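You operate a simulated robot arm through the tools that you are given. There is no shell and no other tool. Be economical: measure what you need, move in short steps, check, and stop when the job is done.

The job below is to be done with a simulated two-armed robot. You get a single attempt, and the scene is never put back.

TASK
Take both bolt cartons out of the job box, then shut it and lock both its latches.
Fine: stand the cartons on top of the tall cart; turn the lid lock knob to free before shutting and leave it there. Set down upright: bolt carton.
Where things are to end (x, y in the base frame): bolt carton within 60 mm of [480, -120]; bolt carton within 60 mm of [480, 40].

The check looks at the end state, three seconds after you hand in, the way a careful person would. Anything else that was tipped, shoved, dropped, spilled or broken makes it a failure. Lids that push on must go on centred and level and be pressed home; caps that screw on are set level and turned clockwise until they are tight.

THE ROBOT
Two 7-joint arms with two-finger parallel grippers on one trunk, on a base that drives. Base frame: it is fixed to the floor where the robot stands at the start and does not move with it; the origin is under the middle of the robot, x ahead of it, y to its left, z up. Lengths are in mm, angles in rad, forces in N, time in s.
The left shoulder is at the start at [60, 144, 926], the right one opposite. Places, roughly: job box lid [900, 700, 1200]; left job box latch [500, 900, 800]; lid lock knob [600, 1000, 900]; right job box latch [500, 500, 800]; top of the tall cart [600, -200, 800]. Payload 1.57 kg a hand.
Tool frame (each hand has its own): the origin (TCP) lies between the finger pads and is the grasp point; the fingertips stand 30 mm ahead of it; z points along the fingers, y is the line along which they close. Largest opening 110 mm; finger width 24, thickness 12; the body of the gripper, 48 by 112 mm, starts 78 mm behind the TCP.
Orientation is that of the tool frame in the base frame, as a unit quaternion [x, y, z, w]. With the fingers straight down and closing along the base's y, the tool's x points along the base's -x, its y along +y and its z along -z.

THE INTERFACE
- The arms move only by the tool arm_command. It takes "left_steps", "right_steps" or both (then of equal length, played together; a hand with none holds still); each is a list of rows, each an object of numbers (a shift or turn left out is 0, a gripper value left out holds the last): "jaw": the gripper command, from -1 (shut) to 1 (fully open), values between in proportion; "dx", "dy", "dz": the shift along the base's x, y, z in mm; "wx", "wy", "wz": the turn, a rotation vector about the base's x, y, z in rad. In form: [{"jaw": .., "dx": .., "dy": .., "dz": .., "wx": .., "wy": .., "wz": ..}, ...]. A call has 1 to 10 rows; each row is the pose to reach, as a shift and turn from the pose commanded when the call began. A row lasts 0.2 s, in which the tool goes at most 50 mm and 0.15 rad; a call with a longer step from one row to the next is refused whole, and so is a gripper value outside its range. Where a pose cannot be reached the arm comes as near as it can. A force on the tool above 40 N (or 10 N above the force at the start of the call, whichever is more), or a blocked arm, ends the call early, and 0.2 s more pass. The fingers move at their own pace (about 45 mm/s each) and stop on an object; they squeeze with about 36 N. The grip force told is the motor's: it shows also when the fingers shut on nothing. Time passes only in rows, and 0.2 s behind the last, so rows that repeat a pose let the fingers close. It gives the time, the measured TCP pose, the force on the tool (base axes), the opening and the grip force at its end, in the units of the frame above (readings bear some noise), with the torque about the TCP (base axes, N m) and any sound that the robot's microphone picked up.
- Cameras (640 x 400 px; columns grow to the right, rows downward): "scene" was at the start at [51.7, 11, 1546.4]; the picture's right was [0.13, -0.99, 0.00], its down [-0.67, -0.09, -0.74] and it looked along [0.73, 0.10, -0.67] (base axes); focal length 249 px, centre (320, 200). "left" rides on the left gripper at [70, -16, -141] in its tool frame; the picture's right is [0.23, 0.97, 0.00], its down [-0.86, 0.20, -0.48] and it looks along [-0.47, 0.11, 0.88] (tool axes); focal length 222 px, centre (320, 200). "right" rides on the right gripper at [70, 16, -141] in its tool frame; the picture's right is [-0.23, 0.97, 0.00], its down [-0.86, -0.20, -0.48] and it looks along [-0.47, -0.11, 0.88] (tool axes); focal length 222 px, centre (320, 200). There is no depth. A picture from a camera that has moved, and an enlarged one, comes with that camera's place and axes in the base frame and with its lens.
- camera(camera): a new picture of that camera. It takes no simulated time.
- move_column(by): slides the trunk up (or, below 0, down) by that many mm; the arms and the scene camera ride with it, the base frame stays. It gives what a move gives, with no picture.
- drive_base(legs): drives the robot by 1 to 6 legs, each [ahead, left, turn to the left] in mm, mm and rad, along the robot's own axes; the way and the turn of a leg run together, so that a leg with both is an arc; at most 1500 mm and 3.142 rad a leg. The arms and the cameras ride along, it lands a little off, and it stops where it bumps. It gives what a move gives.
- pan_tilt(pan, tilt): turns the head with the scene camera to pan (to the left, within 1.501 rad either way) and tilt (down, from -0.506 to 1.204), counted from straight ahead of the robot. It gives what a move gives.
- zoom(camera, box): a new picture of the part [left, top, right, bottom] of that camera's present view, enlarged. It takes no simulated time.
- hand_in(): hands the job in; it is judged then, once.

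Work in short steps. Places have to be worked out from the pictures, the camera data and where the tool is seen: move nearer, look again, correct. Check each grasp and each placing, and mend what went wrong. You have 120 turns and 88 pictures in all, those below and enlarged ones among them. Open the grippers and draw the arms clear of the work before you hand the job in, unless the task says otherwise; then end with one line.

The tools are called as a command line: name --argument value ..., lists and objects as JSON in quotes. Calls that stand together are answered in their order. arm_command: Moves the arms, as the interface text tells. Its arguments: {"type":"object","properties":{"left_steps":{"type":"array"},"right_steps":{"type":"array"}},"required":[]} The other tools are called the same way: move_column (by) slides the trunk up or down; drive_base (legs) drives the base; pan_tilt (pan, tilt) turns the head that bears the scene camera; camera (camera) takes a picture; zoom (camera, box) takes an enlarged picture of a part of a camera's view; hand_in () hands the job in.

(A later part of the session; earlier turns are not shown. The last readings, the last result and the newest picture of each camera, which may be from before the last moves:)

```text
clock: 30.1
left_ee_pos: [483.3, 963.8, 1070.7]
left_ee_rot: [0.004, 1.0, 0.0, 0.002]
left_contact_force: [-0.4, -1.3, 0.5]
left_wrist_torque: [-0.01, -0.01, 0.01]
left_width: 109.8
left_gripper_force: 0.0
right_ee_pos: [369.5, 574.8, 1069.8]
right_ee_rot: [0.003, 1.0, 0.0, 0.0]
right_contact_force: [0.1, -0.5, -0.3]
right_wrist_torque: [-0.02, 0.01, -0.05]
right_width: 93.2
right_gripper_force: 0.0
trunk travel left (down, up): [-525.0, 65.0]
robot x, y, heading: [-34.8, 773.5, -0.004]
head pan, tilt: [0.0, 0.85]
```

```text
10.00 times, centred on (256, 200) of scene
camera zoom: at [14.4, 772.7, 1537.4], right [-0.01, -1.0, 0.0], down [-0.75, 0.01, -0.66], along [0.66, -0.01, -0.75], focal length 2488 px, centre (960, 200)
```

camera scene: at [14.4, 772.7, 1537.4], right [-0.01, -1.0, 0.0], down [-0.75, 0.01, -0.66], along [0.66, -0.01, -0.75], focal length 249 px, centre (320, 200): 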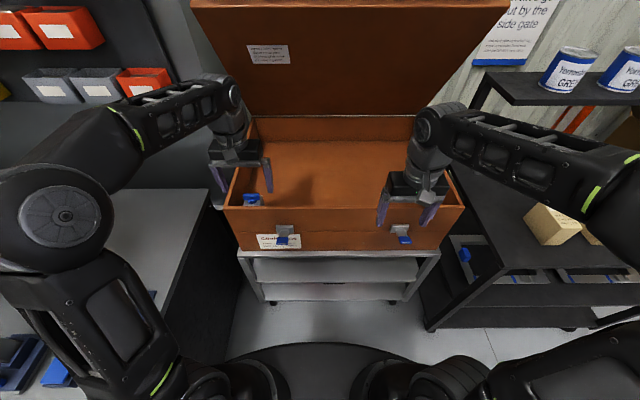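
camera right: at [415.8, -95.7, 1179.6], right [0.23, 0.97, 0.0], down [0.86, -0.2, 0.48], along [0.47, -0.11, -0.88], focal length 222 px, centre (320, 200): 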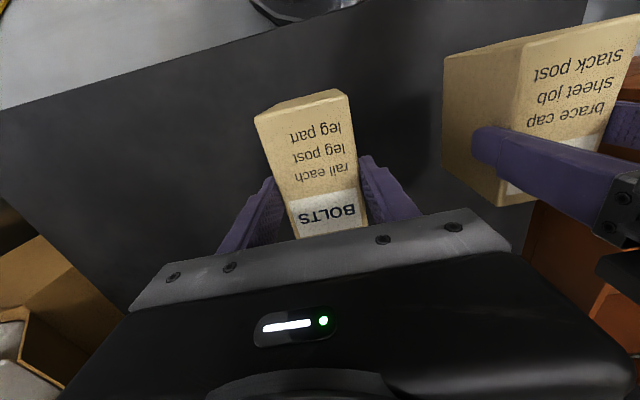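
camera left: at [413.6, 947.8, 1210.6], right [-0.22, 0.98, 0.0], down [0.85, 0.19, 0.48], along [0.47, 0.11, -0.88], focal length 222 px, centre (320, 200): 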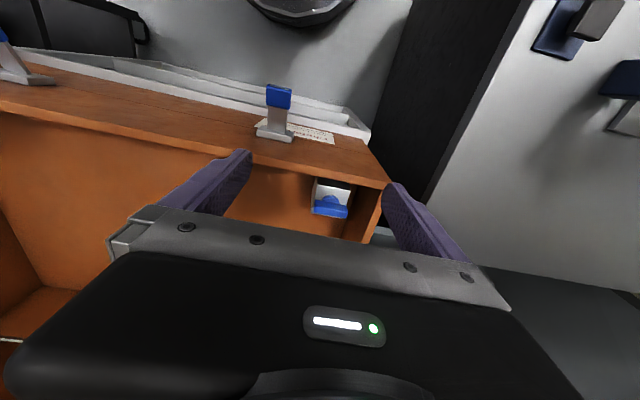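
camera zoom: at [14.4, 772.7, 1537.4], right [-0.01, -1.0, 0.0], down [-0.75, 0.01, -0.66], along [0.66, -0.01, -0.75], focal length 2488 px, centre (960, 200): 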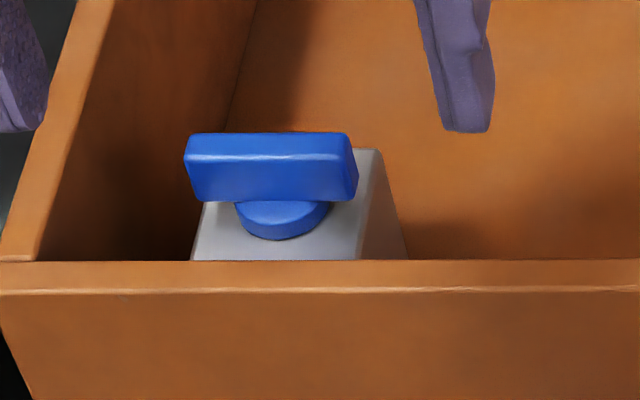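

The knob bar lies along y, centre ≈[586,1002], top z≈917, about 12 mm thick. I move over it and yaw the tool 90° so that the fingers close along x.

arm_command --left_steps '[{"jaw": 0.3, "dx": 10, "dy": 4, "dz": -10, "wz": 0.15}, {"dx": 20, "dy": 8, "dz": -20, "wz": 0.3}, {"dx": 30, "dy": 12, "dz": -30, "wz": 0.45}, {"dx": 40, "dy": 16, "dz": -40, "wz": 0.6}, {"dx": 50, "dy": 20, "dz": -50, "wz": 0.75}, {"dx": 60, "dy": 24, "dz": -60, "wz": 0.9}, {"dx": 70, "dy": 28, "dz": -60, "wz": 1.05}, {"dx": 80, "dy": 32, "dz": -60, "wz": 1.2}, {"dx": 90, "dy": 36, "dz": -60, "wz": 1.35}, {"dx": 103, "dy": 38, "dz": -60, "wz": 1.5}]'

camera --camera "left"

camera --camera "scene"

```text
clock: 32.3
left_ee_pos: [586.8, 1003.5, 1009.3]
left_ee_rot: [-0.681, 0.733, 0.002, 0.0]
left_contact_force: [0.2, 0.2, -0.1]
left_wrist_torque: [-0.03, -0.01, -0.01]
left_width: 71.5
left_gripper_force: 0.0
right_ee_pos: [371.7, 573.4, 1070.4]
right_ee_rot: [0.003, 1.0, -0.001, 0.0]
right_contact_force: [-0.6, 0.1, -0.8]
right_wrist_torque: [-0.02, 0.06, 0.0]
right_width: 93.6
right_gripper_force: 0.1
trunk travel left (down, up): [-525.0, 65.0]
robot x, y, heading: [-31.9, 777.1, -0.011]
head pan, tilt: [0.0, 0.85]
```

```text
49 pictures are left
camera left: at [598.1, 932.1, 1150.0], right [-0.99, -0.15, 0.0], down [-0.13, 0.87, 0.48], along [-0.07, 0.48, -0.88], focal length 222 px, centre (320, 200)
```

left: 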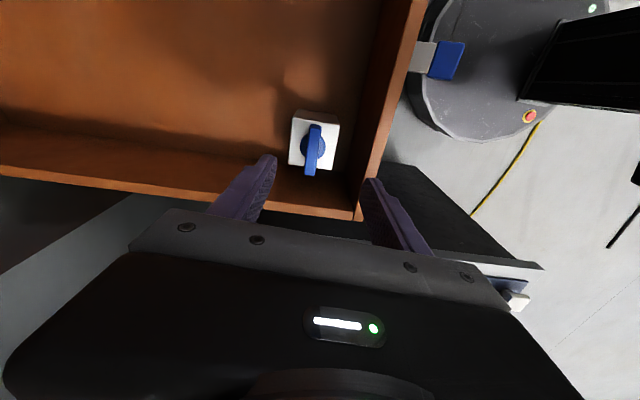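

```text
48 pictures are left
camera scene: at [15.2, 772.3, 1537.4], right [-0.01, -1.0, 0.0], down [-0.75, 0.01, -0.66], along [0.66, -0.01, -0.75], focal length 249 px, centre (320, 200)
```

scene: 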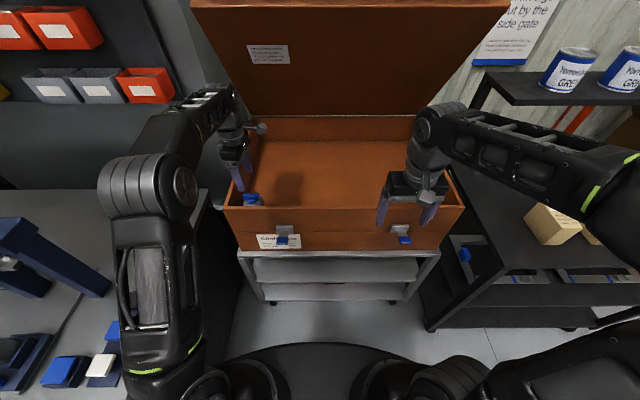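

Bar centre refined to ≈[596,1003]. Finish the yaw, shift, and descend to TCP z≈929.

arm_command --left_steps '[{"jaw": 0.1, "dx": 5, "dz": -15, "wz": 0.05}, {"dx": 9.5, "dz": -35, "wz": 0.07}, {"dx": 9.5, "dz": -55, "wz": 0.07}, {"dx": 9.5, "dz": -70, "wz": 0.07}, {"dx": 9.5, "dz": -80, "wz": 0.07}]'

camera --camera "left"

zoom --camera "scene" --box '[208, 140, 304, 200]'

```text
clock: 33.5
left_ee_pos: [593.8, 1002.4, 928.4]
left_ee_rot: [-0.703, 0.711, 0.001, 0.001]
left_contact_force: [0.2, 0.0, -0.4]
left_wrist_torque: [0.0, 0.01, 0.0]
left_width: 60.6
left_gripper_force: 0.0
right_ee_pos: [371.5, 574.3, 1069.1]
right_ee_rot: [0.003, 1.0, 0.0, 0.0]
right_contact_force: [0.0, 0.5, 0.8]
right_wrist_torque: [0.03, 0.0, -0.01]
right_width: 93.5
right_gripper_force: 0.1
trunk travel left (down, up): [-525.0, 65.0]
robot x, y, heading: [-33.6, 778.0, -0.006]
head pan, tilt: [0.0, 0.85]
```

```text
47 pictures are left
camera left: at [610.8, 932.6, 1069.1], right [-0.98, -0.22, 0.0], down [-0.19, 0.85, 0.48], along [-0.11, 0.47, -0.88], focal length 222 px, centre (320, 200)
```

left: 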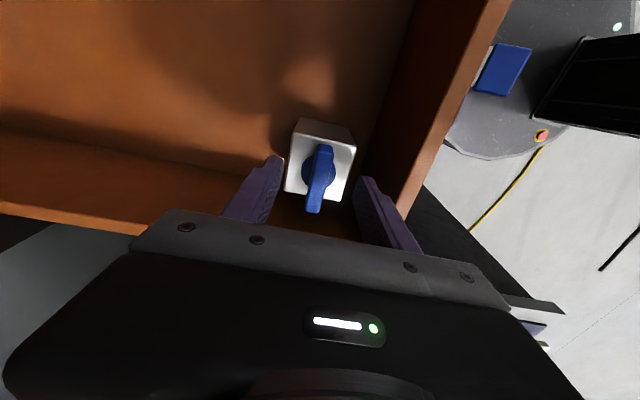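

```text
6.67 times, centred on (256, 170) of scene
camera zoom: at [14.8, 772.4, 1537.4], right [-0.01, -1.0, 0.0], down [-0.75, 0.01, -0.66], along [0.66, -0.01, -0.75], focal length 1658 px, centre (747, 400)
```

zoom: 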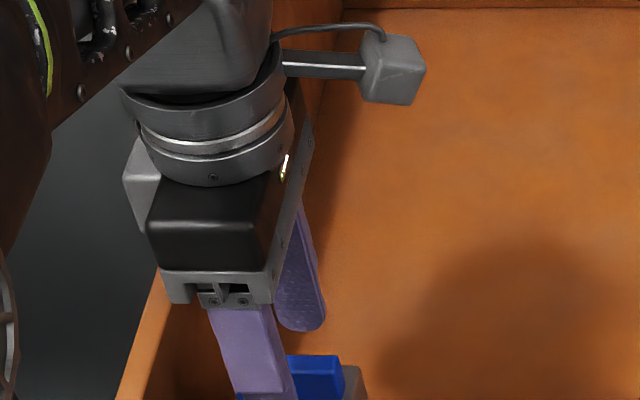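

The bar lies between the fingers, centre ≈[596,998]. Shift slightly and close.

arm_command --left_steps '[{"dx": 2, "dy": -4, "jaw": 0.1}, {"dx": 2, "dy": -4, "jaw": -0.3}, {"dx": 2, "dy": -4, "jaw": -0.7}, {"dx": 2, "dy": -4, "jaw": -1}, {"dx": 2, "dy": -4, "jaw": -1}, {"dx": 2, "dy": -4, "jaw": -1}]'

```text
clock: 34.9
left_ee_pos: [594.7, 998.2, 929.4]
left_ee_rot: [-0.705, 0.709, 0.003, 0.0]
left_contact_force: [-10.4, -2.8, -1.9]
left_wrist_torque: [0.11, 0.13, 0.66]
left_width: 13.9
left_gripper_force: 30.3
right_ee_pos: [371.3, 574.2, 1068.9]
right_ee_rot: [0.003, 1.0, 0.0, 0.001]
right_contact_force: [-0.8, -0.8, -0.3]
right_wrist_torque: [0.01, -0.01, -0.01]
right_width: 93.6
right_gripper_force: 0.0
trunk travel left (down, up): [-525.0, 65.0]
robot x, y, heading: [-31.7, 772.7, -0.003]
head pan, tilt: [0.0, 0.85]
```

Gripped (13.9 mm). Test a turn clockwise (seen from above) 0.3 rad.

arm_command --left_steps '[{"wz": -0.1}, {"wz": -0.2}, {"wz": -0.3}]'

```text
clock: 35.7
left_ee_pos: [594.1, 996.6, 929.9]
left_ee_rot: [-0.589, 0.808, 0.001, 0.0]
left_contact_force: [-18.5, -8.8, -6.6]
left_wrist_torque: [-0.42, 0.19, 1.39]
left_width: 22.1
left_gripper_force: 35.0
right_ee_pos: [370.0, 572.9, 1069.8]
right_ee_rot: [0.004, 1.0, 0.001, 0.001]
right_contact_force: [-0.4, 0.7, 0.1]
right_wrist_torque: [0.01, 0.04, -0.01]
right_width: 93.5
right_gripper_force: 0.1
trunk travel left (down, up): [-525.0, 65.0]
robot x, y, heading: [-32.3, 769.6, -0.009]
head pan, tilt: [0.0, 0.85]
```

Width grew to 22 mm with torque: knob resists that way. Return and try counter-clockwise.

arm_command --left_steps '[{"wz": 0.12}, {"wz": 0.24}, {"wz": 0.33}, {"wz": 0.45}, {"wz": 0.57}]'

```text
clock: 36.9
left_ee_pos: [596.1, 1000.1, 929.3]
left_ee_rot: [0.794, -0.608, -0.003, -0.001]
left_contact_force: [-12.3, 0.3, -13.5]
left_wrist_torque: [0.11, 0.27, 0.05]
left_width: 13.8
left_gripper_force: 30.0
right_ee_pos: [371.3, 575.4, 1068.7]
right_ee_rot: [0.004, 1.0, 0.0, 0.0]
right_contact_force: [-0.1, -0.7, 0.6]
right_wrist_torque: [0.02, 0.01, 0.01]
right_width: 93.5
right_gripper_force: 0.1
trunk travel left (down, up): [-525.0, 65.0]
robot x, y, heading: [-31.0, 773.3, -0.011]
head pan, tilt: [0.0, 0.85]
```

Counter-clockwise turns freely (width 13.8, low torque). Continue.

arm_command --left_steps '[{"wz": 0.12}, {"wz": 0.24}, {"wz": 0.36}, {"wz": 0.48}, {"wz": 0.6}, {"wz": 0.72}, {"wz": 0.84}]'

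```text
clock: 38.5
left_ee_pos: [600.9, 1003.6, 930.0]
left_ee_rot: [0.973, -0.231, 0.0, -0.002]
left_contact_force: [21.8, 21.2, 0.1]
left_wrist_torque: [0.79, 0.21, -0.17]
left_width: 14.0
left_gripper_force: 30.8
right_ee_pos: [374.3, 576.9, 1069.0]
right_ee_rot: [0.003, 1.0, 0.0, -0.001]
right_contact_force: [0.5, 0.2, 1.1]
right_wrist_torque: [-0.02, 0.0, -0.01]
right_width: 93.5
right_gripper_force: 0.1
trunk travel left (down, up): [-525.0, 65.0]
robot x, y, heading: [-30.3, 771.4, -0.009]
head pan, tilt: [0.0, 0.85]
```

The knob follows; the axis is ≈[594,1005], so I shift by (+5,+6) to relieve the side force and turn the rest.

arm_command --left_steps '[{"wz": 0.05, "dx": 3, "dy": 3}, {"wz": 0.15, "dx": 5, "dy": 6}, {"wz": 0.25, "dx": 5, "dy": 6}, {"wz": 0.35, "dx": 5, "dy": 6}, {"wz": 0.45, "dx": 5, "dy": 6}, {"wz": 0.47, "dx": 5, "dy": 6}]'

camera --camera "left"

zoom --camera "scene" --box '[208, 160, 304, 220]'

```text
clock: 39.9
left_ee_pos: [601.6, 1007.0, 929.6]
left_ee_rot: [1.0, 0.001, -0.001, 0.0]
left_contact_force: [5.0, 15.7, 6.1]
left_wrist_torque: [0.51, 0.03, -0.39]
left_width: 13.9
left_gripper_force: 30.4
right_ee_pos: [371.8, 575.4, 1070.2]
right_ee_rot: [0.003, 1.0, -0.002, 0.001]
right_contact_force: [0.5, -0.4, -0.8]
right_wrist_torque: [0.0, 0.01, 0.04]
right_width: 93.8
right_gripper_force: 0.0
trunk travel left (down, up): [-525.0, 65.0]
robot x, y, heading: [-32.6, 771.6, -0.005]
head pan, tilt: [0.0, 0.85]
```

```text
45 pictures are left
camera left: at [673.0, 1023.3, 1069.2], right [0.23, -0.97, 0.0], down [-0.85, -0.2, 0.48], along [-0.47, -0.11, -0.88], focal length 222 px, centre (320, 200)
```

left: 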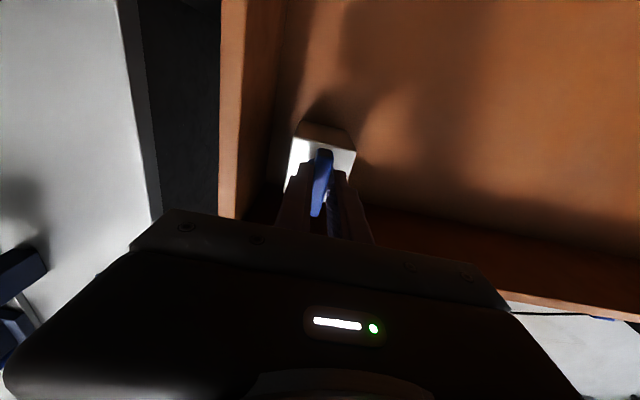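

```text
6.67 times, centred on (256, 190) of scene
camera zoom: at [14.9, 774.2, 1537.4], right [-0.01, -1.0, 0.0], down [-0.75, 0.0, -0.66], along [0.66, -0.01, -0.75], focal length 1658 px, centre (747, 267)
```

zoom: 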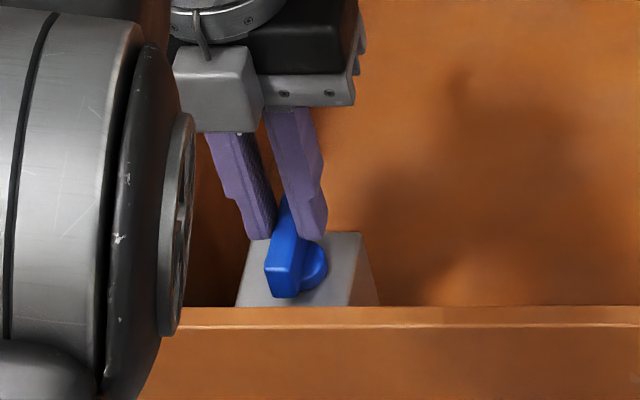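

Turned 90°. Probe 0.3 rad further to see whether the stop is reached.

arm_command --left_steps '[{"wz": 0.1}, {"wz": 0.2}, {"wz": 0.3}]'

```text
clock: 40.7
left_ee_pos: [601.6, 1007.2, 928.4]
left_ee_rot: [0.989, 0.15, -0.003, 0.0]
left_contact_force: [3.9, 12.5, 5.0]
left_wrist_torque: [0.53, 0.63, -1.26]
left_width: 21.8
left_gripper_force: 34.6
right_ee_pos: [371.7, 575.0, 1069.5]
right_ee_rot: [0.004, 1.0, 0.001, 0.001]
right_contact_force: [0.0, 0.1, 0.4]
right_wrist_torque: [0.0, -0.02, 0.02]
right_width: 93.7
right_gripper_force: 0.1
trunk travel left (down, up): [-525.0, 65.0]
robot x, y, heading: [-34.1, 771.9, -0.013]
head pan, tilt: [0.0, 0.85]
```

It stops at 90° — knob is at its other end (free). Turn back 0.3, open, lift.

arm_command --left_steps '[{"wz": -0.15}, {"wz": -0.29}, {"wz": -0.29, "jaw": -0.6}, {"wz": -0.29, "jaw": -0.4}, {"wz": -0.29, "jaw": -0.4}, {"wz": -0.29, "dz": 25}, {"wz": -0.29, "dz": 60}, {"wz": -0.29, "dz": 100}]'

zoom --camera "scene" --box '[208, 160, 304, 220]'

camera --camera "scene"

```text
clock: 42.5
left_ee_pos: [600.9, 1003.8, 1009.9]
left_ee_rot: [1.0, 0.005, -0.001, 0.0]
left_contact_force: [0.7, 0.2, -0.4]
left_wrist_torque: [-0.01, 0.03, -0.01]
left_width: 33.0
left_gripper_force: 0.0
left hand out of reach, approached as far as the arm can: row 8
right_ee_pos: [370.8, 574.7, 1069.6]
right_ee_rot: [0.003, 1.0, 0.0, 0.0]
right_contact_force: [0.2, -0.7, 0.4]
right_wrist_torque: [-0.02, 0.01, -0.02]
right_width: 93.4
right_gripper_force: 0.0
trunk travel left (down, up): [-525.0, 65.0]
robot x, y, heading: [-34.4, 775.7, -0.007]
head pan, tilt: [0.0, 0.85]
```

```text
6.67 times, centred on (256, 190) of scene
camera zoom: at [15.0, 772.4, 1537.4], right [-0.01, -1.0, 0.0], down [-0.75, 0.01, -0.66], along [0.66, -0.01, -0.75], focal length 1658 px, centre (747, 267)
```

zoom: 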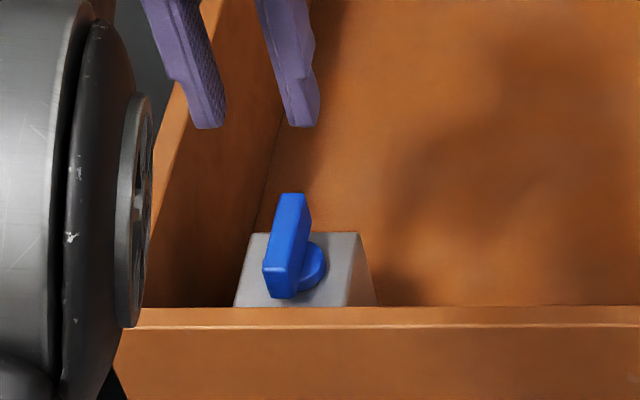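

```text
42 pictures are left
camera scene: at [15.0, 772.4, 1537.4], right [-0.01, -1.0, 0.0], down [-0.75, 0.01, -0.66], along [0.66, -0.01, -0.75], focal length 249 px, centre (320, 200)
```

scene: 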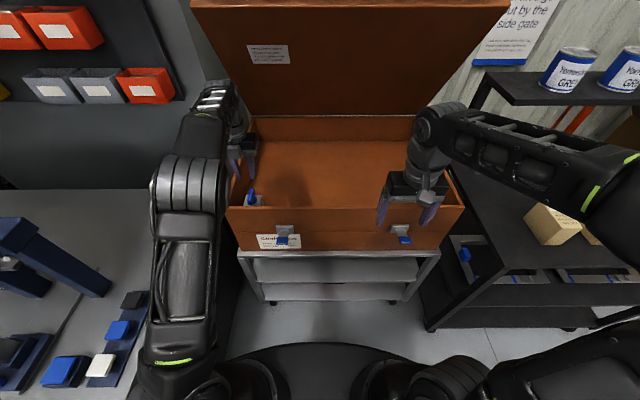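

Knob is now along x. The lid leans forward over the box (top edge ≈[742, y, 1400]). Look up at it.

pan_tilt --pan 0.0 --tilt 0.2

camera --camera "scene"

```text
clock: 43.6
left_ee_pos: [600.7, 1003.4, 1009.3]
left_ee_rot: [1.0, 0.005, -0.001, 0.001]
left_contact_force: [-0.1, 0.1, -0.4]
left_wrist_torque: [-0.01, -0.02, -0.01]
left_width: 33.1
left_gripper_force: 0.1
right_ee_pos: [371.9, 574.0, 1069.3]
right_ee_rot: [0.003, 1.0, 0.0, 0.001]
right_contact_force: [0.1, 1.0, 0.5]
right_wrist_torque: [0.03, 0.02, 0.01]
right_width: 93.6
right_gripper_force: 0.0
trunk travel left (down, up): [-525.0, 65.0]
robot x, y, heading: [-33.1, 770.8, -0.007]
head pan, tilt: [0.0, 0.201]
```

```text
41 pictures are left
camera scene: at [29.7, 772.3, 1595.0], right [-0.01, -1.0, 0.0], down [-0.2, 0.0, -0.98], along [0.98, -0.01, -0.2], focal length 249 px, centre (320, 200)
```

scene: 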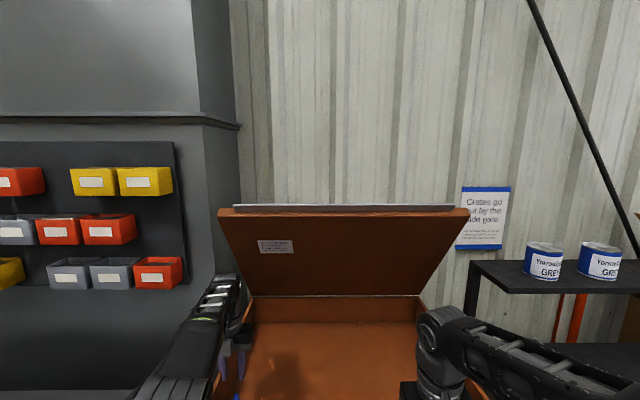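

Zoom on the lid's edges.

zoom --camera "scene" --box '[200, 190, 488, 370]'

zoom --camera "scene" --box '[205, 190, 301, 250]'

```text
2.22 times, centred on (344, 280) of scene
camera zoom: at [29.7, 772.3, 1595.0], right [-0.01, -1.0, 0.0], down [-0.2, 0.0, -0.98], along [0.98, -0.01, -0.2], focal length 553 px, centre (267, 22)
```

zoom: 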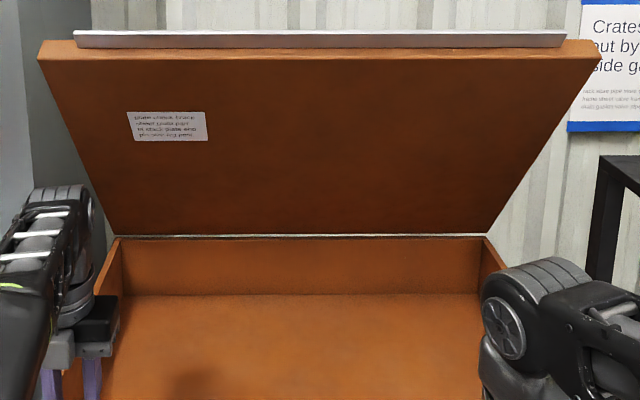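

```text
6.67 times, centred on (253, 220) of scene
camera zoom: at [29.7, 772.3, 1595.0], right [-0.01, -1.0, 0.0], down [-0.2, 0.0, -0.98], along [0.98, -0.01, -0.2], focal length 1658 px, centre (767, 67)
```

zoom: 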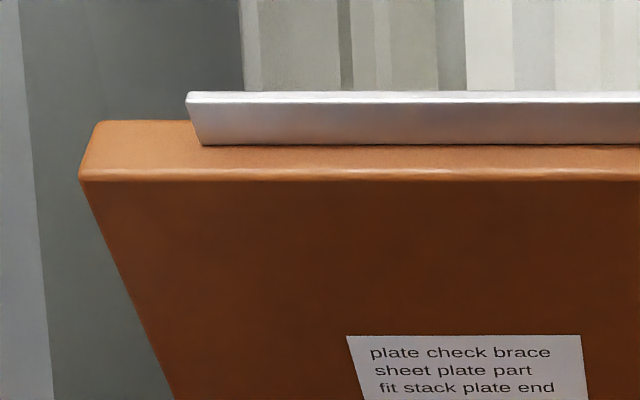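

Lid hinge ≈[1034,·,945], front top edge ≈[737,·,1402], 35 mm thick with a lip. Plan: right hand, fingers pointing forward and slightly down, pushes the edge down along its arc. First withdraw the left hand (unwinding yaw) and raise/tilt the right.

arm_command --left_steps '[{"jaw": -0.4, "dx": -26, "dz": 10, "wz": -0.15}, {"dx": -52, "dz": 20, "wz": -0.3}, {"dx": -78, "dz": 20, "wz": -0.45}, {"dx": -104, "dz": 20, "wz": -0.6}, {"dx": -130, "dz": 20, "wz": -0.75}, {"dx": -156, "dz": 20, "wz": -0.9}, {"dx": -182, "dz": 20, "wz": -1.05}, {"dx": -208, "dz": 20, "wz": -1.2}, {"dx": -234, "dz": 20, "wz": -1.35}, {"dx": -260, "dz": 20, "wz": -1.5}]' --right_steps '[{"jaw": -1, "dz": 20, "wy": -0.12}, {"dz": 40, "wy": -0.24}, {"dz": 60, "wy": -0.36}, {"dz": 80, "wy": -0.48}, {"dz": 100, "wy": -0.6}, {"dz": 120, "wy": -0.72}, {"dz": 140, "wy": -0.84}, {"dz": 160, "wy": -0.96}, {"dz": 180, "wy": -1.08}, {"dz": 200, "wy": -1.2}]'

move_column --by 60

arm_command --left_steps '[{"wz": -0.15}, {"wz": -0.3}, {"wz": -0.45}, {"wz": -0.6}, {"wz": -0.75}, {"wz": -0.9}, {"wz": -1.05}, {"wz": -1.2}, {"wz": -1.35}, {"wz": -1.5}]' --right_steps '[{"dz": 15}, {"dz": 30}, {"dz": 45}, {"dz": 60}, {"dz": 75}, {"dz": 90}, {"dz": 100}, {"dz": 110}, {"dz": 120}, {"dz": 130}]'

camera --camera "scene"

```text
clock: 45.8
left_ee_pos: [342.9, 1006.3, 1030.5]
left_ee_rot: [0.735, -0.678, -0.001, -0.001]
left_contact_force: [1.2, 0.0, -0.3]
left_wrist_torque: [-0.01, 0.0, 0.0]
left_width: 33.1
left_gripper_force: 0.0
right_ee_pos: [371.6, 576.0, 1269.7]
right_ee_rot: [0.003, 0.825, 0.002, 0.565]
right_contact_force: [0.6, 0.6, -0.3]
right_wrist_torque: [0.01, 0.0, -0.02]
right_width: 0.0
right_gripper_force: 21.6
trunk travel left (down, up): [-525.0, 65.0]
robot x, y, heading: [-33.2, 775.1, -0.005]
head pan, tilt: [0.0, 0.201]
```

```text
clock: 46.8
left_ee_pos: [342.9, 1004.9, 1089.6]
left_ee_rot: [0.735, -0.678, -0.002, -0.001]
left_contact_force: [1.0, 0.2, 0.6]
left_wrist_torque: [0.02, 0.0, -0.01]
left_width: 33.0
left_gripper_force: 0.1
right_ee_pos: [372.0, 574.3, 1327.1]
right_ee_rot: [0.002, 0.825, 0.003, 0.566]
right_contact_force: [-0.1, -0.4, 0.6]
right_wrist_torque: [0.0, 0.02, 0.0]
right_width: 0.0
right_gripper_force: 21.4
trunk travel left (down, up): [-585.0, 5.0]
robot x, y, heading: [-32.8, 775.4, -0.008]
head pan, tilt: [0.0, 0.201]
```

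```text
clock: 49.0
left_ee_pos: [343.7, 1004.7, 1089.2]
left_ee_rot: [-0.074, 0.997, 0.001, 0.001]
left_contact_force: [-0.1, 0.5, -0.2]
left_wrist_torque: [-0.04, 0.0, 0.0]
left_width: 33.1
left_gripper_force: 0.0
right_ee_pos: [369.8, 574.1, 1457.9]
right_ee_rot: [0.003, 0.825, 0.002, 0.566]
right_contact_force: [0.1, -0.3, 0.6]
right_wrist_torque: [-0.01, -0.02, 0.0]
right_width: 0.1
right_gripper_force: 21.7
trunk travel left (down, up): [-585.0, 5.0]
robot x, y, heading: [-32.3, 773.8, -0.008]
head pan, tilt: [0.0, 0.201]
```

```text
38 pictures are left
camera scene: at [29.6, 772.3, 1655.1], right [-0.01, -1.0, 0.0], down [-0.2, 0.0, -0.98], along [0.98, -0.01, -0.2], focal length 249 px, centre (320, 200)
```

scene: 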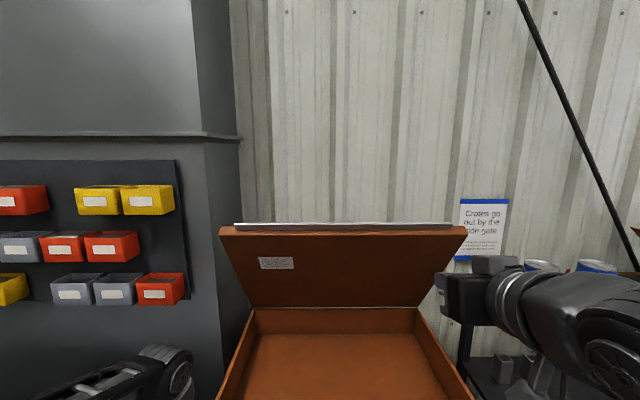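

Right hand is raised. Tuck the left hand back and up, then drive ahead 150 mm.

arm_command --left_steps '[{"dx": -20, "dz": 20, "wz": -0.14}, {"dx": -40, "dz": 40, "wz": -0.14}, {"dx": -46, "dz": 60, "wz": -0.14}]' --right_steps '[{"dz": 10}, {"dz": 20}, {"dz": 27}]'

drive_base --legs '[[150, 0, 0]]'

arm_command --right_steps '[{"dx": 35, "dy": 5}, {"dx": 70, "dy": 10}, {"dx": 105, "dy": 15}, {"dx": 140, "dy": 20}, {"dx": 175, "dy": 25}]'

camera --camera "scene"

camera --camera "right"

```text
clock: 49.8
left_ee_pos: [296.4, 1005.7, 1152.8]
left_ee_rot: [-0.005, 1.0, 0.001, 0.001]
left_contact_force: [-0.7, 0.3, 0.3]
left_wrist_torque: [0.0, 0.03, -0.04]
left_width: 32.9
left_gripper_force: 0.0
right_ee_pos: [371.3, 573.5, 1483.6]
right_ee_rot: [0.004, 0.825, 0.003, 0.565]
right_contact_force: [0.8, 0.3, 0.4]
right_wrist_torque: [0.02, -0.01, -0.01]
right_width: 0.0
right_gripper_force: 21.7
trunk travel left (down, up): [-585.0, 5.0]
robot x, y, heading: [-31.1, 775.0, -0.003]
head pan, tilt: [0.0, 0.201]
```

```text
clock: 51.1
left_ee_pos: [450.0, 1003.8, 1151.8]
left_ee_rot: [-0.007, 1.0, 0.0, 0.0]
left_contact_force: [-0.1, 0.2, -0.2]
left_wrist_torque: [0.01, 0.05, 0.01]
left_width: 33.1
left_gripper_force: 0.0
right_ee_pos: [525.3, 573.1, 1483.5]
right_ee_rot: [0.002, 0.826, 0.004, 0.564]
right_contact_force: [0.6, -1.0, -0.7]
right_wrist_torque: [0.01, -0.01, -0.03]
right_width: 0.0
right_gripper_force: 21.4
trunk travel left (down, up): [-585.0, 5.0]
robot x, y, heading: [117.5, 771.7, -0.009]
head pan, tilt: [0.0, 0.201]
```

```text
clock: 52.3
left_ee_pos: [449.6, 1004.6, 1150.9]
left_ee_rot: [-0.006, 1.0, 0.001, 0.001]
left_contact_force: [-0.1, -0.2, -0.4]
left_wrist_torque: [-0.02, 0.06, -0.01]
left_width: 33.0
left_gripper_force: 0.1
right_ee_pos: [701.9, 598.5, 1483.4]
right_ee_rot: [0.003, 0.826, 0.003, 0.564]
right_contact_force: [-0.1, -0.5, -0.8]
right_wrist_torque: [0.02, 0.02, 0.01]
right_width: 0.1
right_gripper_force: 20.5
trunk travel left (down, up): [-585.0, 5.0]
robot x, y, heading: [120.7, 771.9, -0.01]
head pan, tilt: [0.0, 0.201]
```

```text
37 pictures are left
camera scene: at [183.6, 771.1, 1655.0], right [-0.01, -1.0, 0.0], down [-0.2, 0.0, -0.98], along [0.98, -0.01, -0.2], focal length 249 px, centre (320, 200)
```

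scene: 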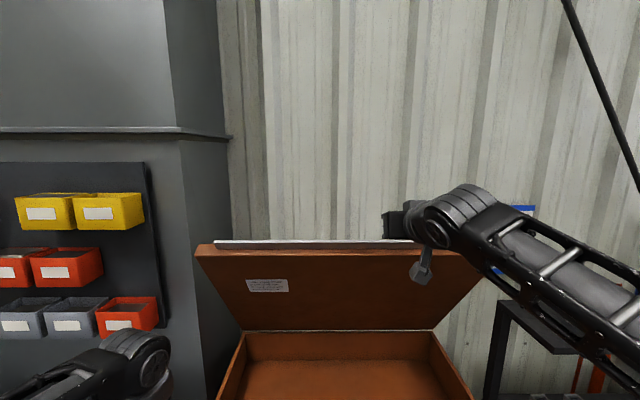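

```text
36 pictures are left
camera right: at [543.9, 615.5, 1469.8], right [0.08, 0.97, 0.22], down [-0.14, -0.21, 0.97], along [0.99, -0.11, 0.11], focal length 222 px, centre (320, 200)
```

right: 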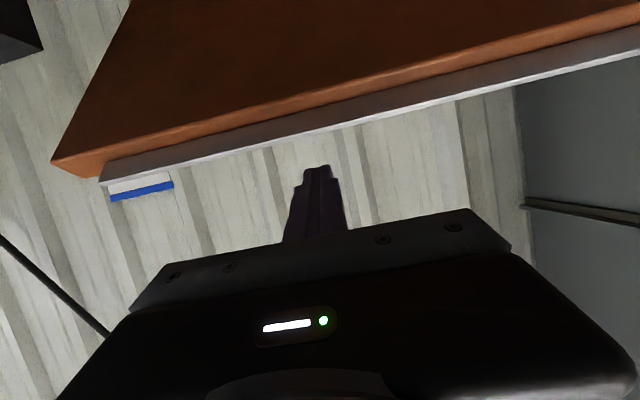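

Fingers are above the lip (≈1444). Move ahead 85, then lower onto the lip and begin pushing.

arm_command --right_steps '[{"dx": 30}, {"dx": 60}, {"dx": 85}, {"dx": 85, "dz": -15}, {"dx": 85, "dz": -30}, {"dx": 78, "dz": -40}, {"dx": 65, "dz": -48}, {"dx": 50, "dz": -57}]'

camera --camera "scene"

```text
clock: 54.1
left_ee_pos: [449.6, 1005.7, 1151.7]
left_ee_rot: [-0.008, 1.0, 0.001, 0.002]
left_contact_force: [-0.5, 0.1, 0.5]
left_wrist_torque: [-0.01, 0.0, -0.01]
left_width: 32.8
left_gripper_force: 0.2
right_ee_pos: [747.6, 599.1, 1427.9]
right_ee_rot: [0.002, 0.825, 0.003, 0.565]
right_contact_force: [-0.7, -1.2, 2.4]
right_wrist_torque: [0.0, -0.05, -0.01]
right_width: 0.0
right_gripper_force: 20.9
trunk travel left (down, up): [-585.0, 5.0]
robot x, y, heading: [116.5, 772.5, -0.004]
head pan, tilt: [0.0, 0.201]
```

```text
35 pictures are left
camera scene: at [181.5, 771.1, 1655.1], right [-0.01, -1.0, 0.0], down [-0.2, 0.0, -0.98], along [0.98, -0.01, -0.2], focal length 249 px, centre (320, 200)
```

scene: 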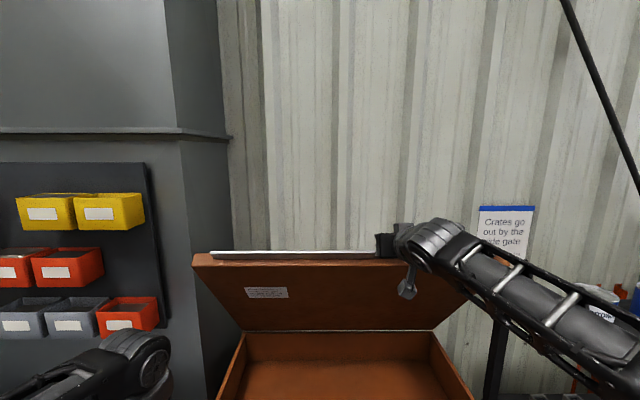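

The lid is beginning to swing with only ~2 N. Continue along the arc.

arm_command --right_steps '[{"dx": -17, "dz": -13}, {"dx": -33, "dz": -26}, {"dx": -49, "dz": -40}, {"dx": -64, "dz": -53}, {"dx": -78, "dz": -67}, {"dx": -92, "dz": -81}, {"dx": -106, "dz": -95}, {"dx": -119, "dz": -110}]'

camera --camera "scene"

```text
clock: 55.9
left_ee_pos: [448.3, 1004.9, 1151.5]
left_ee_rot: [-0.007, 1.0, 0.0, 0.002]
left_contact_force: [-0.2, -0.2, 0.8]
left_wrist_torque: [0.03, 0.0, 0.01]
left_width: 33.1
left_gripper_force: 0.1
right_ee_pos: [627.4, 598.7, 1316.1]
right_ee_rot: [0.003, 0.826, 0.002, 0.564]
right_contact_force: [-0.7, 0.2, 2.0]
right_wrist_torque: [-0.07, 0.07, -0.05]
right_width: 0.1
right_gripper_force: 21.2
trunk travel left (down, up): [-585.0, 5.0]
robot x, y, heading: [118.7, 769.6, -0.009]
head pan, tilt: [0.0, 0.201]
```

```text
34 pictures are left
camera scene: at [181.4, 771.6, 1655.0], right [-0.01, -1.0, 0.0], down [-0.2, 0.0, -0.98], along [0.98, -0.01, -0.2], focal length 249 px, centre (320, 200)
```

scene: 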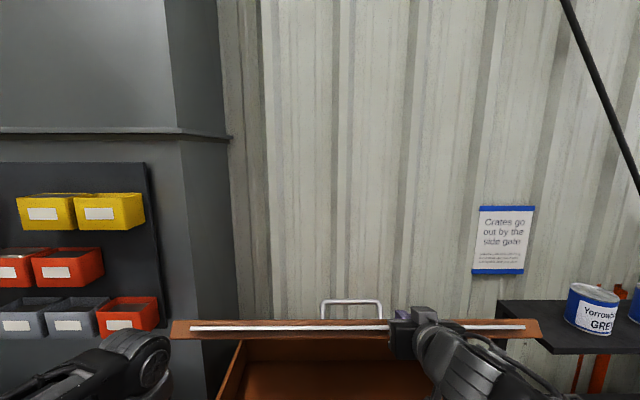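

Lid follows smoothly. Continue down, gradually turning the fingers downward to press behind the lip.

arm_command --right_steps '[{"dx": -1.5, "dz": -17, "wy": 0.122}, {"dx": -3.6, "dz": -34, "wy": 0.244}, {"dx": -6.3, "dz": -51, "wy": 0.367}, {"dx": -6.7, "dz": -63, "wy": 0.489}, {"dx": -8, "dz": -76, "wy": 0.593}, {"dx": -15, "dz": -88, "wy": 0.593}, {"dx": -23, "dz": -100, "wy": 0.593}, {"dx": -30, "dz": -111, "wy": 0.593}, {"dx": -37, "dz": -124, "wy": 0.593}, {"dx": -43, "dz": -137, "wy": 0.593}]'

pan_tilt --pan 0.0 --tilt 0.7

camera --camera "scene"

```text
clock: 56.5
left_ee_pos: [443.7, 1003.7, 1153.1]
left_ee_rot: [-0.006, 1.0, 0.001, 0.003]
left_contact_force: [-0.9, -0.4, -0.1]
left_wrist_torque: [-0.02, -0.01, 0.03]
left_width: 33.0
left_gripper_force: 0.0
right_ee_pos: [621.7, 599.5, 1305.1]
right_ee_rot: [0.003, 0.864, 0.003, 0.503]
right_contact_force: [-17.3, -2.0, 17.7]
right_wrist_torque: [0.04, 0.03, -0.11]
right_width: 0.0
right_gripper_force: 21.2
trunk travel left (down, up): [-585.0, 5.0]
robot x, y, heading: [122.1, 772.9, -0.003]
head pan, tilt: [0.0, 0.201]
stopped in row 2 (right hand): the force on the tool passed its limit (the readings are from after the stop); the commanded pose is now the measured one
```

```text
clock: 57.4
left_ee_pos: [442.8, 1004.5, 1154.4]
left_ee_rot: [-0.005, 1.0, 0.0, 0.004]
left_contact_force: [0.0, -0.6, -0.2]
left_wrist_torque: [0.01, -0.01, 0.0]
left_width: 33.1
left_gripper_force: 0.0
right_ee_pos: [620.2, 597.8, 1302.9]
right_ee_rot: [0.003, 0.866, 0.003, 0.5]
right_contact_force: [-29.2, -2.2, 27.6]
right_wrist_torque: [0.15, 0.17, -0.24]
right_width: 0.0
right_gripper_force: 20.9
trunk travel left (down, up): [-585.0, 5.0]
robot x, y, heading: [119.9, 772.7, -0.013]
head pan, tilt: [0.0, 0.7]
```

```text
33 pictures are left
camera scene: at [165.0, 771.4, 1610.1], right [-0.01, -1.0, 0.0], down [-0.64, 0.0, -0.77], along [0.77, -0.01, -0.64], focal length 249 px, centre (320, 200)
```

scene: 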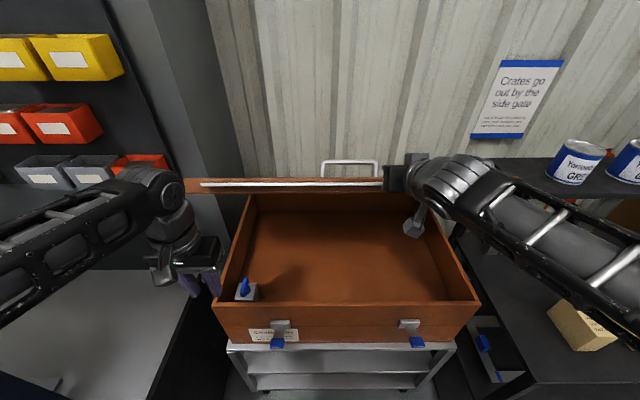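

The fingertip has slipped onto the lid's front face (force along the lid). Back off, rise, and look.

arm_command --right_steps '[{"dx": -20, "dz": 12}, {"dx": -35, "dz": 30}, {"dx": -35, "dz": 60}, {"dx": -25, "dz": 80}]'

camera --camera "right"

camera --camera "scene"

```text
clock: 58.4
left_ee_pos: [449.1, 1004.0, 1151.8]
left_ee_rot: [-0.006, 1.0, 0.0, 0.001]
left_contact_force: [-0.3, 0.0, -0.3]
left_wrist_torque: [0.05, 0.02, 0.0]
left_width: 33.1
left_gripper_force: 0.0
right_ee_pos: [601.8, 597.9, 1377.4]
right_ee_rot: [0.004, 0.868, 0.001, 0.497]
right_contact_force: [0.3, -0.2, -0.8]
right_wrist_torque: [-0.03, -0.01, 0.0]
right_width: 0.1
right_gripper_force: 21.4
trunk travel left (down, up): [-585.0, 5.0]
robot x, y, heading: [117.8, 771.6, -0.007]
head pan, tilt: [0.0, 0.7]
```

```text
32 pictures are left
camera right: at [444.5, 614.7, 1389.1], right [0.12, 0.97, 0.2], down [0.02, -0.21, 0.98], along [0.99, -0.11, -0.04], focal length 222 px, centre (320, 200)
```

right: 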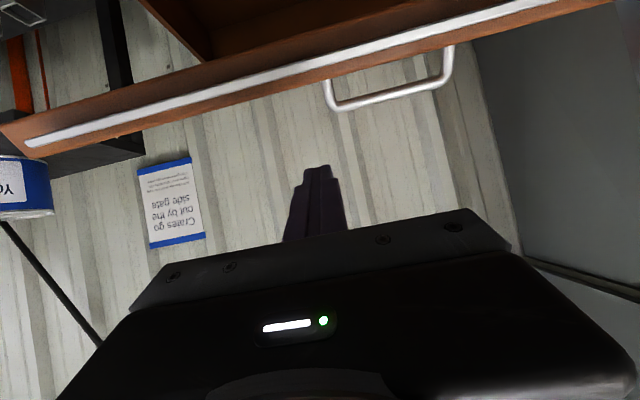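

```text
31 pictures are left
camera scene: at [173.3, 771.2, 1609.6], right [-0.01, -1.0, 0.0], down [-0.64, 0.0, -0.76], along [0.76, -0.01, -0.64], focal length 249 px, centre (320, 200)
```

scene: 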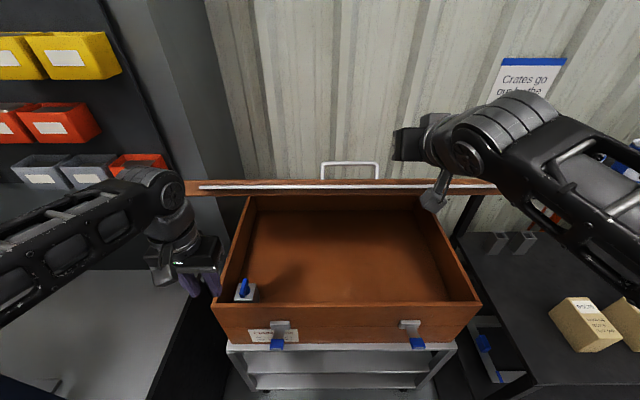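

Lid stays put; its outer front edge is ≈[637,·,1283]. Go over it with more overlap and push down the arc.

arm_command --right_steps '[{"dx": 30, "dz": -20}, {"dx": 60, "dz": -40}, {"dx": 78, "dz": -60}, {"dx": 78, "dz": -85}, {"dx": 73, "dz": -104}, {"dx": 59, "dz": -121}, {"dx": 48, "dz": -136}, {"dx": 38, "dz": -151}, {"dx": 28, "dz": -166}, {"dx": 19, "dz": -182}]'

camera --camera "scene"

```text
clock: 60.6
left_ee_pos: [449.3, 1004.4, 1150.6]
left_ee_rot: [-0.006, 1.0, 0.0, 0.001]
left_contact_force: [0.2, -0.8, -0.8]
left_wrist_torque: [-0.04, -0.01, 0.03]
left_width: 33.2
left_gripper_force: 0.1
right_ee_pos: [620.2, 598.1, 1193.2]
right_ee_rot: [0.002, 0.868, 0.003, 0.497]
right_contact_force: [0.0, 0.0, 2.4]
right_wrist_torque: [0.01, -0.05, -0.02]
right_width: 0.0
right_gripper_force: 21.6
trunk travel left (down, up): [-585.0, 5.0]
robot x, y, heading: [118.2, 772.6, -0.007]
head pan, tilt: [0.0, 0.7]
```

```text
30 pictures are left
camera scene: at [173.1, 771.4, 1609.6], right [-0.01, -1.0, 0.0], down [-0.64, 0.0, -0.77], along [0.76, -0.01, -0.64], focal length 249 px, centre (320, 200)
```

scene: 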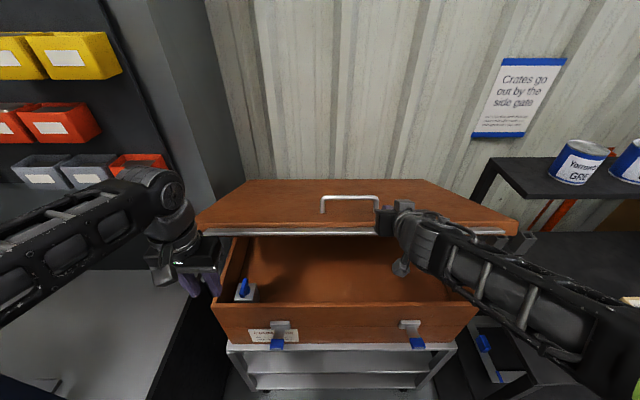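

Lid descending nicely (2.4 N). Continue, rotating the fingers further downward.

arm_command --right_steps '[{"dx": -11, "dz": -19, "wy": 0.09}, {"dx": -19, "dz": -38, "wy": 0.18}, {"dx": -27, "dz": -57, "wy": 0.27}, {"dx": -33, "dz": -78, "wy": 0.36}, {"dx": -38, "dz": -98, "wy": 0.45}, {"dx": -42, "dz": -120, "wy": 0.54}, {"dx": -45, "dz": -142, "wy": 0.62}]'

camera --camera "scene"

```text
clock: 62.2
left_ee_pos: [448.9, 1003.4, 1151.9]
left_ee_rot: [-0.006, 1.0, 0.001, 0.002]
left_contact_force: [-0.4, 0.2, -0.1]
left_wrist_torque: [0.0, -0.03, 0.02]
left_width: 33.2
left_gripper_force: 0.1
right_ee_pos: [576.5, 598.8, 1053.6]
right_ee_rot: [0.003, 0.978, 0.002, 0.206]
right_contact_force: [-0.2, -0.2, -0.1]
right_wrist_torque: [0.01, 0.01, 0.02]
right_width: 0.0
right_gripper_force: 21.0
trunk travel left (down, up): [-585.0, 5.0]
robot x, y, heading: [117.1, 771.0, -0.008]
head pan, tilt: [0.0, 0.7]
```

```text
29 pictures are left
camera scene: at [173.7, 771.1, 1609.6], right [-0.01, -1.0, 0.0], down [-0.64, 0.0, -0.76], along [0.76, -0.01, -0.64], focal length 249 px, centre (320, 200)
```

scene: 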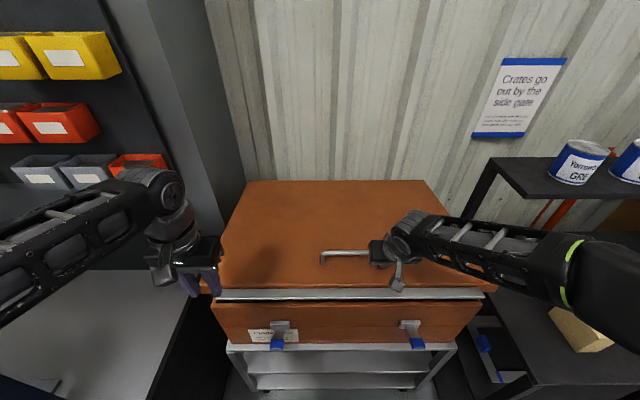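

Nearly shut. Press on down gently until it seats.

arm_command --right_steps '[{"dx": -2, "dz": -12}, {"dx": -3, "dz": -24}, {"dx": -4, "dz": -34}, {"dx": -4, "dz": -44}, {"dx": -4, "dz": -52}, {"dx": -4, "dz": -60}, {"dx": -4, "dz": -66}]'

camera --camera "scene"

```text
clock: 63.8
left_ee_pos: [445.5, 1004.7, 1153.8]
left_ee_rot: [-0.006, 1.0, 0.001, 0.002]
left_contact_force: [0.0, -0.8, 0.8]
left_wrist_torque: [0.0, 0.0, -0.04]
left_width: 32.9
left_gripper_force: 0.2
right_ee_pos: [573.2, 597.2, 992.2]
right_ee_rot: [0.004, 0.977, 0.001, 0.213]
right_contact_force: [-5.2, -3.9, 31.9]
right_wrist_torque: [-0.14, 0.13, 0.28]
right_width: 0.0
right_gripper_force: 21.4
trunk travel left (down, up): [-585.0, 5.0]
robot x, y, heading: [121.2, 773.1, -0.011]
head pan, tilt: [0.0, 0.7]
```

```text
28 pictures are left
camera scene: at [170.0, 771.1, 1610.5], right [-0.01, -1.0, 0.0], down [-0.64, 0.0, -0.77], along [0.77, -0.01, -0.64], focal length 249 px, centre (320, 200)
```

scene: 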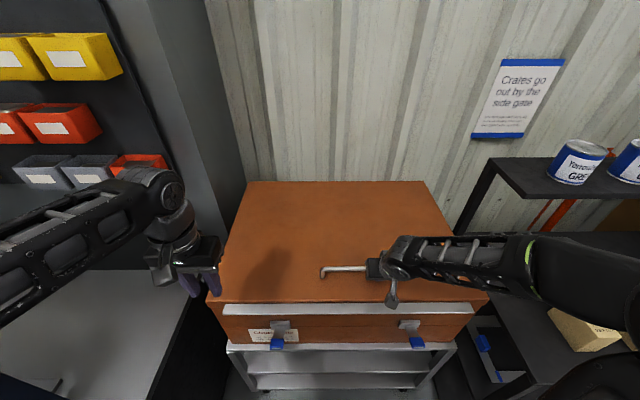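

The lid has seated (32 N). Check the front seam and latches.

zoom --camera "scene" --box '[190, 280, 350, 380]'

zoom --camera "scene" --box '[340, 270, 500, 370]'

```text
4.00 times, centred on (270, 330) of scene
camera zoom: at [170.0, 771.1, 1610.5], right [-0.01, -1.0, 0.0], down [-0.64, 0.0, -0.77], along [0.77, -0.01, -0.64], focal length 995 px, centre (520, -320)
```

zoom: 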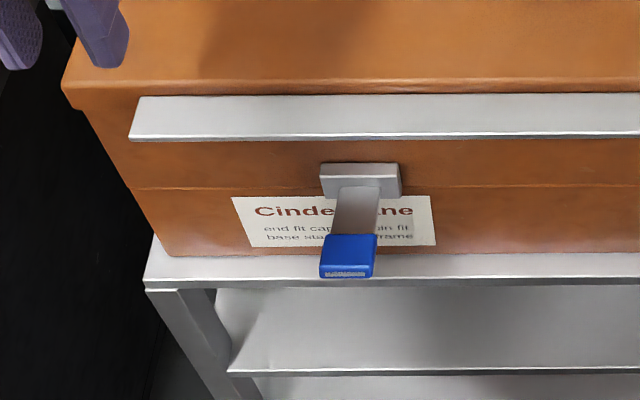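

```text
4.00 times, centred on (420, 320) of scene
camera zoom: at [170.0, 771.1, 1610.5], right [-0.01, -1.0, 0.0], down [-0.64, 0.0, -0.77], along [0.77, -0.01, -0.64], focal length 995 px, centre (-80, -280)
```

zoom: 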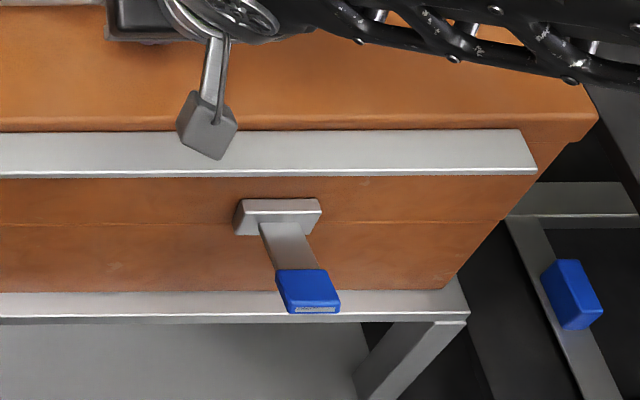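

Lid overhangs; levers stick straight out at z≈835 under the lip. Lift the right hand off, back up the base and lower the column.

arm_command --right_steps '[{"dz": 15}, {"dz": 40}, {"dx": -20, "dz": 70}, {"dx": -40, "dz": 90}]'

drive_base --legs '[[-120, 0, 0]]'

move_column --by -100

pan_tilt --pan 0.0 --tilt 0.8

camera --camera "scene"

camera --camera "left"

```text
clock: 64.8
left_ee_pos: [449.4, 1004.8, 1151.6]
left_ee_rot: [-0.006, 1.0, 0.002, 0.003]
left_contact_force: [0.1, 0.3, -0.3]
left_wrist_torque: [0.04, -0.01, 0.02]
left_width: 33.1
left_gripper_force: 0.0
right_ee_pos: [530.7, 599.3, 1079.1]
right_ee_rot: [0.003, 0.978, 0.002, 0.21]
right_contact_force: [0.3, 0.6, -0.7]
right_wrist_torque: [0.01, -0.04, 0.01]
right_width: 0.0
right_gripper_force: 21.4
trunk travel left (down, up): [-585.0, 5.0]
robot x, y, heading: [120.1, 774.5, -0.005]
head pan, tilt: [0.0, 0.7]
```

```text
clock: 66.0
left_ee_pos: [324.4, 1005.4, 1152.0]
left_ee_rot: [-0.006, 1.0, -0.001, 0.001]
left_contact_force: [-0.4, 0.6, 0.4]
left_wrist_torque: [0.01, -0.05, 0.01]
left_width: 32.9
left_gripper_force: 0.0
right_ee_pos: [406.7, 598.9, 1079.0]
right_ee_rot: [0.005, 0.978, 0.001, 0.21]
right_contact_force: [-0.4, 0.0, 0.4]
right_wrist_torque: [0.0, -0.03, -0.03]
right_width: 0.0
right_gripper_force: 21.5
trunk travel left (down, up): [-585.0, 5.0]
robot x, y, heading: [-3.0, 771.6, -0.007]
head pan, tilt: [0.0, 0.7]
```

```text
clock: 67.4
left_ee_pos: [326.3, 1004.4, 1052.3]
left_ee_rot: [-0.006, 1.0, 0.0, 0.001]
left_contact_force: [0.4, -0.1, -1.2]
left_wrist_torque: [-0.01, 0.01, 0.0]
left_width: 32.8
left_gripper_force: 0.0
right_ee_pos: [408.5, 599.5, 979.2]
right_ee_rot: [0.004, 0.978, 0.001, 0.209]
right_contact_force: [-0.4, 0.0, -0.2]
right_wrist_torque: [-0.01, 0.01, 0.03]
right_width: 0.1
right_gripper_force: 21.2
trunk travel left (down, up): [-485.0, 105.0]
robot x, y, heading: [-1.2, 775.8, -0.006]
head pan, tilt: [0.0, 0.7]
```

```text
clock: 68.0
left_ee_pos: [326.3, 1004.0, 1051.5]
left_ee_rot: [-0.006, 1.0, 0.001, 0.001]
left_contact_force: [-0.8, 0.2, -0.5]
left_wrist_torque: [-0.02, 0.01, 0.02]
left_width: 33.1
left_gripper_force: 0.0
right_ee_pos: [408.7, 598.6, 979.0]
right_ee_rot: [0.004, 0.978, 0.002, 0.208]
right_contact_force: [0.3, 0.6, -0.6]
right_wrist_torque: [-0.01, 0.0, 0.05]
right_width: 0.0
right_gripper_force: 21.6
trunk travel left (down, up): [-485.0, 105.0]
robot x, y, heading: [-1.7, 772.7, -0.009]
head pan, tilt: [0.0, 0.799]
```

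```text
25 pictures are left
camera scene: at [46.4, 772.1, 1501.5], right [-0.01, -1.0, 0.0], down [-0.72, 0.01, -0.7], along [0.7, -0.01, -0.72], focal length 249 px, centre (320, 200)
```

scene: 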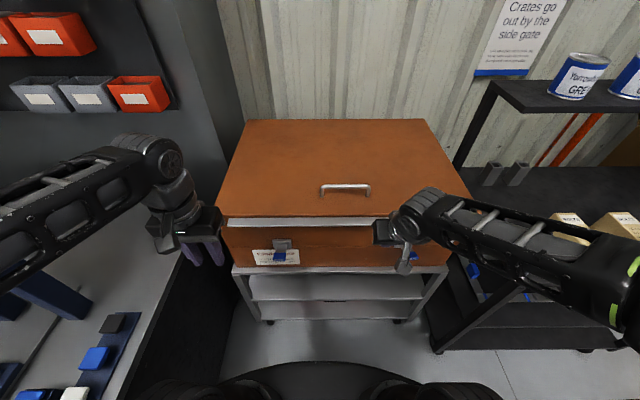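

```text
24 pictures are left
camera left: at [257.2, 987.5, 1192.0], right [-0.24, 0.97, 0.0], down [0.85, 0.21, 0.48], along [0.47, 0.11, -0.88], focal length 222 px, centre (320, 200)
```

left: 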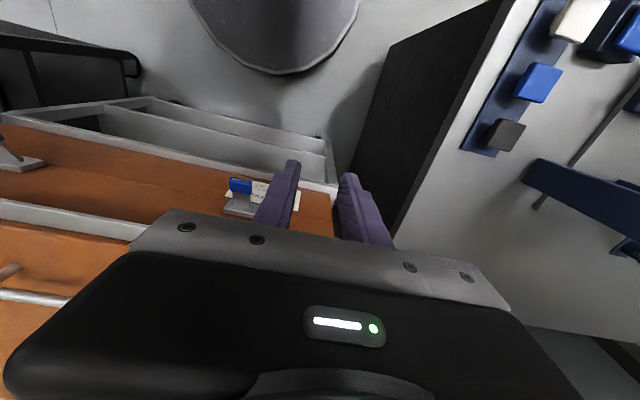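

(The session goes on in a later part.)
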